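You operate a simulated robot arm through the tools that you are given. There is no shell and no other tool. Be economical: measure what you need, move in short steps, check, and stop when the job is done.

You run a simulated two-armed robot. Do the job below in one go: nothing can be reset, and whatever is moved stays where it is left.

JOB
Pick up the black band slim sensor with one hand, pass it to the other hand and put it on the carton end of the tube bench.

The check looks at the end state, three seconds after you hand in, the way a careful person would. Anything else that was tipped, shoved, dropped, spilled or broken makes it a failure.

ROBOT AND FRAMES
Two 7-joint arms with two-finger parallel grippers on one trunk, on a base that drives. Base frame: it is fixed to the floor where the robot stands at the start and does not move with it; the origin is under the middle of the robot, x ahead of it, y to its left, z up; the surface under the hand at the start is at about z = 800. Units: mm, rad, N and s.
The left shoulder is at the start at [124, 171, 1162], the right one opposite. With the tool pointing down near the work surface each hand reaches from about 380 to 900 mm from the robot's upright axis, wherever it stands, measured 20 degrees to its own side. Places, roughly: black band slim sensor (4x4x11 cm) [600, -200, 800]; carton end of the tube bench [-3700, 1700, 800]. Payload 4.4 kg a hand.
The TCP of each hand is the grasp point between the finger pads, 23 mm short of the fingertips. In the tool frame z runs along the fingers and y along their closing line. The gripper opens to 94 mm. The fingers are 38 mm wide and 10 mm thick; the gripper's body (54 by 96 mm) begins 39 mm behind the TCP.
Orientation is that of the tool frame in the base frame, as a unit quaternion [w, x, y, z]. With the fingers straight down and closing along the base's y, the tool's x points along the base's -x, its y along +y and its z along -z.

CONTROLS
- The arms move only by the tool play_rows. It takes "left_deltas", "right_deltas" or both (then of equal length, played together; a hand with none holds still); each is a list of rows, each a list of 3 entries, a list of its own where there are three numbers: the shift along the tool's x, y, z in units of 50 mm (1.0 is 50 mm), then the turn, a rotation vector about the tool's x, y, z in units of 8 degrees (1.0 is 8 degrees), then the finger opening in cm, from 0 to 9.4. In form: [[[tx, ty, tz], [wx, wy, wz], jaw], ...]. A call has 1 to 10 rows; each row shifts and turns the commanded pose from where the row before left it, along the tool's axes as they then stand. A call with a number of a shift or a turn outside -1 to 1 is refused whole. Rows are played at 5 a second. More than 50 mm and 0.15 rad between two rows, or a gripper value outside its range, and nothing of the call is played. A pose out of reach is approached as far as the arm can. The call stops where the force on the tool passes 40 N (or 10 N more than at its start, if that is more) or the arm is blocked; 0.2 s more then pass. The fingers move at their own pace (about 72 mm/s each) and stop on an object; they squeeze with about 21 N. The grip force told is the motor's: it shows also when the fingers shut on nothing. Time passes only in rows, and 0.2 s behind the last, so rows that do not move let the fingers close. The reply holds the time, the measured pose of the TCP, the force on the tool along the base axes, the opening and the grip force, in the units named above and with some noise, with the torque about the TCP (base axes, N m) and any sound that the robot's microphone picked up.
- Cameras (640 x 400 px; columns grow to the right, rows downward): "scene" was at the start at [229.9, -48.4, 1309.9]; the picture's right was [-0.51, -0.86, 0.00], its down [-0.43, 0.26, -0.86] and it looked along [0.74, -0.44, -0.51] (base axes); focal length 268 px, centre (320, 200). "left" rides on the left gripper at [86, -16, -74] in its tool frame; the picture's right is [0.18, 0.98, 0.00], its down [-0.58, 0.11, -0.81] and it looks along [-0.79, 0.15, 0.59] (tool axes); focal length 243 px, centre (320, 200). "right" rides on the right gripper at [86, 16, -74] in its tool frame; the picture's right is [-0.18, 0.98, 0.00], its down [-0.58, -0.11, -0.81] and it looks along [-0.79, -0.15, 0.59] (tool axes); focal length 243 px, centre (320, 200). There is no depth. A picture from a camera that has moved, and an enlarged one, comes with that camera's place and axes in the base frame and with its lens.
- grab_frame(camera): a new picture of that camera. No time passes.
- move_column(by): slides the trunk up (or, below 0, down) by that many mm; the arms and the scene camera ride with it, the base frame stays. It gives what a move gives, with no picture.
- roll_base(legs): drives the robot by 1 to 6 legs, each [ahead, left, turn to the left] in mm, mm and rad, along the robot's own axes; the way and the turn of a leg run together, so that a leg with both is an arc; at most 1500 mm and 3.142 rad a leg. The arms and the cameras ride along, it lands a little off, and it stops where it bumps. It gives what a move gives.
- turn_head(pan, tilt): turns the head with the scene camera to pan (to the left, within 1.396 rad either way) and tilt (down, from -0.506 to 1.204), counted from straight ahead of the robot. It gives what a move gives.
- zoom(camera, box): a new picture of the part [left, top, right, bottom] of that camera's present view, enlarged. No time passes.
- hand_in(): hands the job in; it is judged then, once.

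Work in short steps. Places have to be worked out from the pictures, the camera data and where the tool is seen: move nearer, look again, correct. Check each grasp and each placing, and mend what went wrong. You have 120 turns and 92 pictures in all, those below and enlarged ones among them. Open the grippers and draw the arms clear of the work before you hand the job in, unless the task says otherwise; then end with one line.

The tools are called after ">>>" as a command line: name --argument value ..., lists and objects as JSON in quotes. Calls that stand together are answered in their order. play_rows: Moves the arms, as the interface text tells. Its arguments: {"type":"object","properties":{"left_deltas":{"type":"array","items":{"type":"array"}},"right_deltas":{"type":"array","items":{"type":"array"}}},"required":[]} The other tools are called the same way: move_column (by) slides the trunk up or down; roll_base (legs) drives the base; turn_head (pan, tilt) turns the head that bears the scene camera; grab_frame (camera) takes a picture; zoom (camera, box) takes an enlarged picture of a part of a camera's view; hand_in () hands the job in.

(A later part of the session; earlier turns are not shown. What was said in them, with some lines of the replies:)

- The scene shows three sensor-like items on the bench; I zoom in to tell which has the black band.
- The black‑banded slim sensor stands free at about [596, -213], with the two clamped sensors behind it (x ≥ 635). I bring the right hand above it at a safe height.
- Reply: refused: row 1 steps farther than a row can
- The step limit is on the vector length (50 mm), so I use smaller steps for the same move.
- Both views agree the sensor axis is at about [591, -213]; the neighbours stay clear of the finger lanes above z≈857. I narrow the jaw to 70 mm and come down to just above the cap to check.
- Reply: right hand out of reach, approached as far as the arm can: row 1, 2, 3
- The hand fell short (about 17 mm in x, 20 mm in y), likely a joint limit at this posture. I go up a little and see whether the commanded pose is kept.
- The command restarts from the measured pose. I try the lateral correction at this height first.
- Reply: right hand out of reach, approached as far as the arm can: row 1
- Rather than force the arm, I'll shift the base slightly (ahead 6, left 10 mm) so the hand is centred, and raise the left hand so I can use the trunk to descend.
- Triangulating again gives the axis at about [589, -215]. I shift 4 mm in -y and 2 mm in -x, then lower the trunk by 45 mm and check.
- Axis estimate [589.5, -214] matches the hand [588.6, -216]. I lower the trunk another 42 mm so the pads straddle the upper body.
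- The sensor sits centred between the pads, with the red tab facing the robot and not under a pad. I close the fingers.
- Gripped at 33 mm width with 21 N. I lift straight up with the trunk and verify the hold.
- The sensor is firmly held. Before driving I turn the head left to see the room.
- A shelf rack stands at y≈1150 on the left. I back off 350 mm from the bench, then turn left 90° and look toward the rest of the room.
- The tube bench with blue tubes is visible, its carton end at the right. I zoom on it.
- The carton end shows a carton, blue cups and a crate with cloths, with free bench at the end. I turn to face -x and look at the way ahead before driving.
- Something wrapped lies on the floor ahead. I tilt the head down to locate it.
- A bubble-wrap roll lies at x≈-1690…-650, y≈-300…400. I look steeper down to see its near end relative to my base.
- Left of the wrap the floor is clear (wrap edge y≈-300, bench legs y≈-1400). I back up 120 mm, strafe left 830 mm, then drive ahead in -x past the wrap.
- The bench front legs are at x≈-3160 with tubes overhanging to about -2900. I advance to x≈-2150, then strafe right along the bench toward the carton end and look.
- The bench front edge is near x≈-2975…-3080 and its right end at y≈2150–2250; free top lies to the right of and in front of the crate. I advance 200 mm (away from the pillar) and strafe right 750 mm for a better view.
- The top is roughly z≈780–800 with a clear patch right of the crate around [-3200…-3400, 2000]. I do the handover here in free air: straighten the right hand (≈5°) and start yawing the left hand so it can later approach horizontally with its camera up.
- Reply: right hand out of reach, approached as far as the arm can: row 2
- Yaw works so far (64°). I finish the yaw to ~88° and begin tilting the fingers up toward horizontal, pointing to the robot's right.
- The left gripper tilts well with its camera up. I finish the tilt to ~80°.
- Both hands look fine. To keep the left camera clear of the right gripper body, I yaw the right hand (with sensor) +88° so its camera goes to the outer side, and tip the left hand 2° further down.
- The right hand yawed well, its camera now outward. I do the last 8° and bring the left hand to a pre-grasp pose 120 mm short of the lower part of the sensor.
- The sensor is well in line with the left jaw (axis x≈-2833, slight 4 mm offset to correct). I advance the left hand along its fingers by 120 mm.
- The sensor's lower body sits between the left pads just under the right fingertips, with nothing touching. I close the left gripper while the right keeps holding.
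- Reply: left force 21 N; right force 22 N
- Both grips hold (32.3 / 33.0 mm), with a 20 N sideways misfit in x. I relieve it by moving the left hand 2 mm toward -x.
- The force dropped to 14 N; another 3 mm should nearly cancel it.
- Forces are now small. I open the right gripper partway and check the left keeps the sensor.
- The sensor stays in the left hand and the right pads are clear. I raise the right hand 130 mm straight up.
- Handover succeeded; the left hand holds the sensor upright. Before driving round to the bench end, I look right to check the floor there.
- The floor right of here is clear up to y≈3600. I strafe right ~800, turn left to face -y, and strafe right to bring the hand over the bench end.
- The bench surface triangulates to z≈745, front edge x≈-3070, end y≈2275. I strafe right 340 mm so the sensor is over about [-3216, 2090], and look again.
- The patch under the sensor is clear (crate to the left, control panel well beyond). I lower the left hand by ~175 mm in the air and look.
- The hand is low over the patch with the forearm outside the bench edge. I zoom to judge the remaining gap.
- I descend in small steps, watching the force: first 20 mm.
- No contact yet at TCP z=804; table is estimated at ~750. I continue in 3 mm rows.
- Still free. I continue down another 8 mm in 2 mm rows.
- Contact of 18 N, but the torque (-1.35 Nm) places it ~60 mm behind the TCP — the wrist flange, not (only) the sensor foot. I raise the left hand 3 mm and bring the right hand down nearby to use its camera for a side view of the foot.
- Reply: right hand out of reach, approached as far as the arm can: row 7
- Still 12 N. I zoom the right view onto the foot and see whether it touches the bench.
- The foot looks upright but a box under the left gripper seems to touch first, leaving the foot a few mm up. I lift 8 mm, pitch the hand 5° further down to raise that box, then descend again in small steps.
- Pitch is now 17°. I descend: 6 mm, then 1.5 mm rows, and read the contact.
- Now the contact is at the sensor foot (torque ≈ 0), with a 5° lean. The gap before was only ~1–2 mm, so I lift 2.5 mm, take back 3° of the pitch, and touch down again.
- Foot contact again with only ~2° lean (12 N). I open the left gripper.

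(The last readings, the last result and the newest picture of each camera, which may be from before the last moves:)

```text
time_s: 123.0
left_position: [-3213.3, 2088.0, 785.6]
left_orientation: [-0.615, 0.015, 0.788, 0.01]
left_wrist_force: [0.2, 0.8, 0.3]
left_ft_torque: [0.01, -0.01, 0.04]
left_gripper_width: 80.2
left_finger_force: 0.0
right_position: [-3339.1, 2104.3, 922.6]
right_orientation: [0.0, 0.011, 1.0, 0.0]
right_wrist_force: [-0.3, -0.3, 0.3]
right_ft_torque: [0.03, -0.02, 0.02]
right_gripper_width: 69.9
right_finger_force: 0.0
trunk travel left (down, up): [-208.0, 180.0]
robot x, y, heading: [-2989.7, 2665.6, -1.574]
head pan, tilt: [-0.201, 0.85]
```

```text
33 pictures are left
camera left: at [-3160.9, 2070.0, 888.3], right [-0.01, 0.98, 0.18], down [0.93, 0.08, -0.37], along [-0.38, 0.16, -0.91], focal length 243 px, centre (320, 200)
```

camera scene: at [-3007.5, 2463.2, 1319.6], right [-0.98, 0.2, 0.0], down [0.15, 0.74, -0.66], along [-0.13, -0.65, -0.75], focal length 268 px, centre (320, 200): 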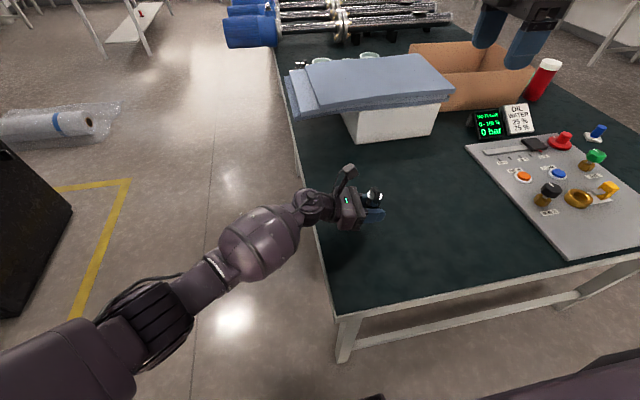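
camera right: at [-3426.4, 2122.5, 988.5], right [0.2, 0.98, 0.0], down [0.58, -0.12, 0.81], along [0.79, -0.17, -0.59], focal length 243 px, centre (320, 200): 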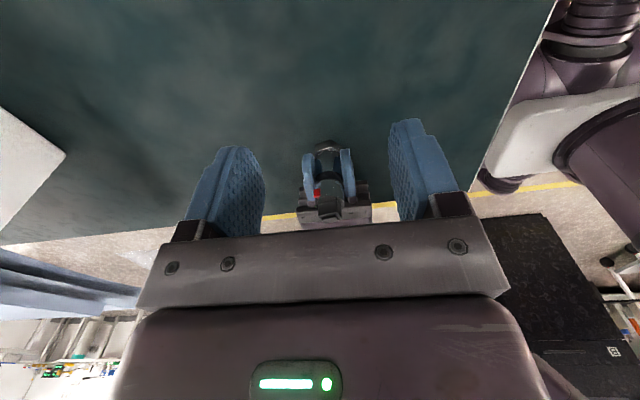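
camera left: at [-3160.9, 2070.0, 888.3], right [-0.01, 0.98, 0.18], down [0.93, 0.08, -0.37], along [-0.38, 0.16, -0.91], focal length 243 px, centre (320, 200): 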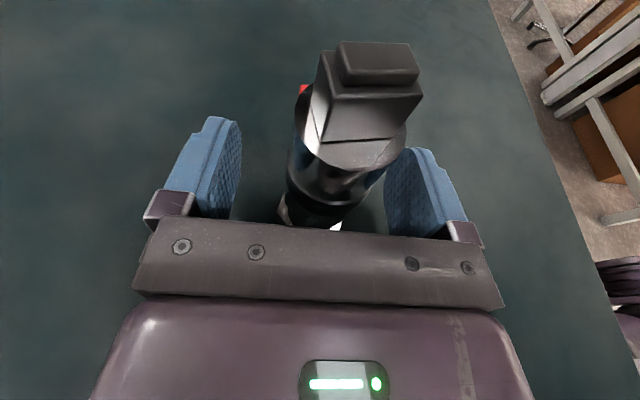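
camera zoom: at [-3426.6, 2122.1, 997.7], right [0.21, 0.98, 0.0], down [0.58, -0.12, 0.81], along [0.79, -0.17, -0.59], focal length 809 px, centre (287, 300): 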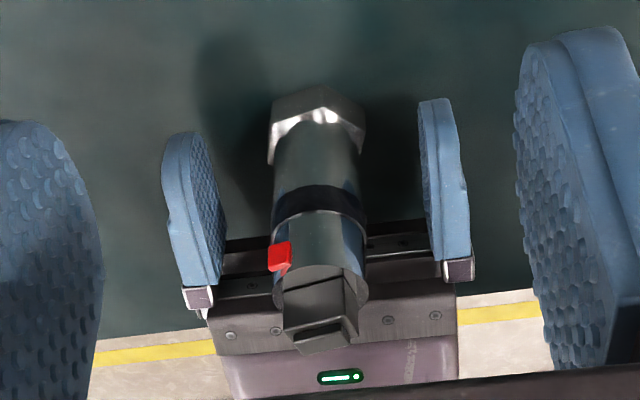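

The sensor stands on its own, fingers clear on both sides. I withdraw the left hand back along its fingers 150 mm, and raise the right hand.

>>> play_rows --left_deltas '[[[0, 0, -0.3], [0, 0, 0], 9.0], [[0, 0, -0.6], [0, 0, 0], 9.0], [[0, 0, -0.7], [0, 0, 0], 9.0], [[0, 0, -0.7], [0, 0, 0], 9.0], [[0, 0, -0.7], [0, 0, 0], 9.0], [[0.8, 0, 0], [0, 0, 0], 9.0], [[0.8, 0, 0], [0, 0, 0], 9.0], [[0.8, 0, 0], [0, 0, 0], 9.0], [[0, 0, 0], [0, 0, 0], 9.0]]' --right_deltas '[[[0, 0, -0.6], [0, 0, 0], 7.0], [[0, 0, -0.8], [0, 0, 0], 7.0], [[0, 0, -0.8], [0, 0, 0], 7.0], [[0, 0, -0.8], [0, 0, 0], 7.0], [[0, 0, -0.8], [0, 0, 0], 7.0], [[0, 0, 0], [0, 0, 0], 7.0], [[0, 0, 0], [0, 0, 0], 7.0], [[0, 0, 0], [0, 0, 0], 7.0], [[0, 0, 0], [0, 0, 0], 7.0]]'

>>> grab_frame --camera "scene"

```text
time_s: 125.0
left_position: [-3095.3, 2084.4, 938.6]
left_orientation: [-0.615, 0.014, 0.788, 0.011]
left_wrist_force: [-0.4, 0.0, 0.0]
left_ft_torque: [-0.01, -0.01, -0.01]
left_gripper_width: 89.8
left_finger_force: 0.0
right_position: [-3338.5, 2103.2, 1114.6]
right_orientation: [0.0, 0.011, 1.0, 0.0]
right_wrist_force: [0.2, -0.7, 0.5]
right_ft_torque: [0.02, -0.04, 0.0]
right_gripper_width: 70.0
right_finger_force: 0.1
trunk travel left (down, up): [-208.0, 180.0]
robot x, y, heading: [-2992.2, 2664.7, -1.574]
head pan, tilt: [-0.201, 0.85]
```

```text
32 pictures are left
camera scene: at [-3007.2, 2463.1, 1319.4], right [-0.98, 0.2, 0.0], down [0.15, 0.74, -0.66], along [-0.13, -0.65, -0.75], focal length 268 px, centre (320, 200)
```

scene: 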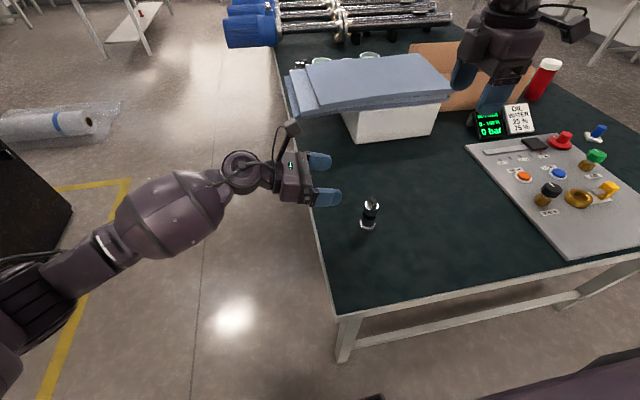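

The sensor stands upright on the carton end, nothing else disturbed. I back the robot off so both arms are clear, and do a final check.

>>> roll_base --legs '[[-350, 0, 0]]'

>>> grab_frame --camera "scene"

```text
time_s: 127.2
left_position: [-3094.3, 2431.4, 939.4]
left_orientation: [-0.615, 0.014, 0.788, 0.009]
left_wrist_force: [0.0, -0.1, -0.1]
left_ft_torque: [0.03, 0.01, 0.05]
left_gripper_width: 90.1
left_finger_force: 0.1
right_position: [-3338.8, 2451.9, 1114.3]
right_orientation: [0.0, 0.011, 1.0, 0.0]
right_wrist_force: [-0.2, -0.4, 0.3]
right_ft_torque: [-0.04, 0.07, 0.03]
right_gripper_width: 70.3
right_finger_force: 0.0
trunk travel left (down, up): [-208.0, 180.0]
robot x, y, heading: [-2988.1, 3011.6, -1.574]
head pan, tilt: [-0.201, 0.85]
```

```text
31 pictures are left
camera scene: at [-3007.2, 2811.5, 1319.6], right [-0.98, 0.2, 0.0], down [0.15, 0.74, -0.66], along [-0.13, -0.65, -0.75], focal length 268 px, centre (320, 200)
```

scene: 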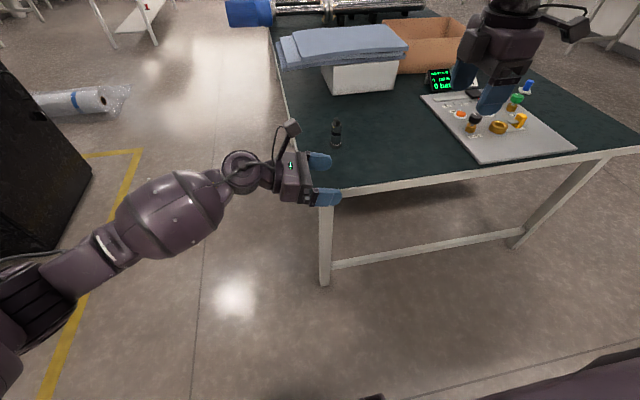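

The sensor stands upright on the bench's carton end, both grippers are open and the arms are clear; I hand in.

>>> hand_in

```text
The job is handed in.
```

The black band slim sensor was picked up with the right hand, passed to the left, and now stands upright on the carton end of the tube bench; I saw nothing else disturbed.
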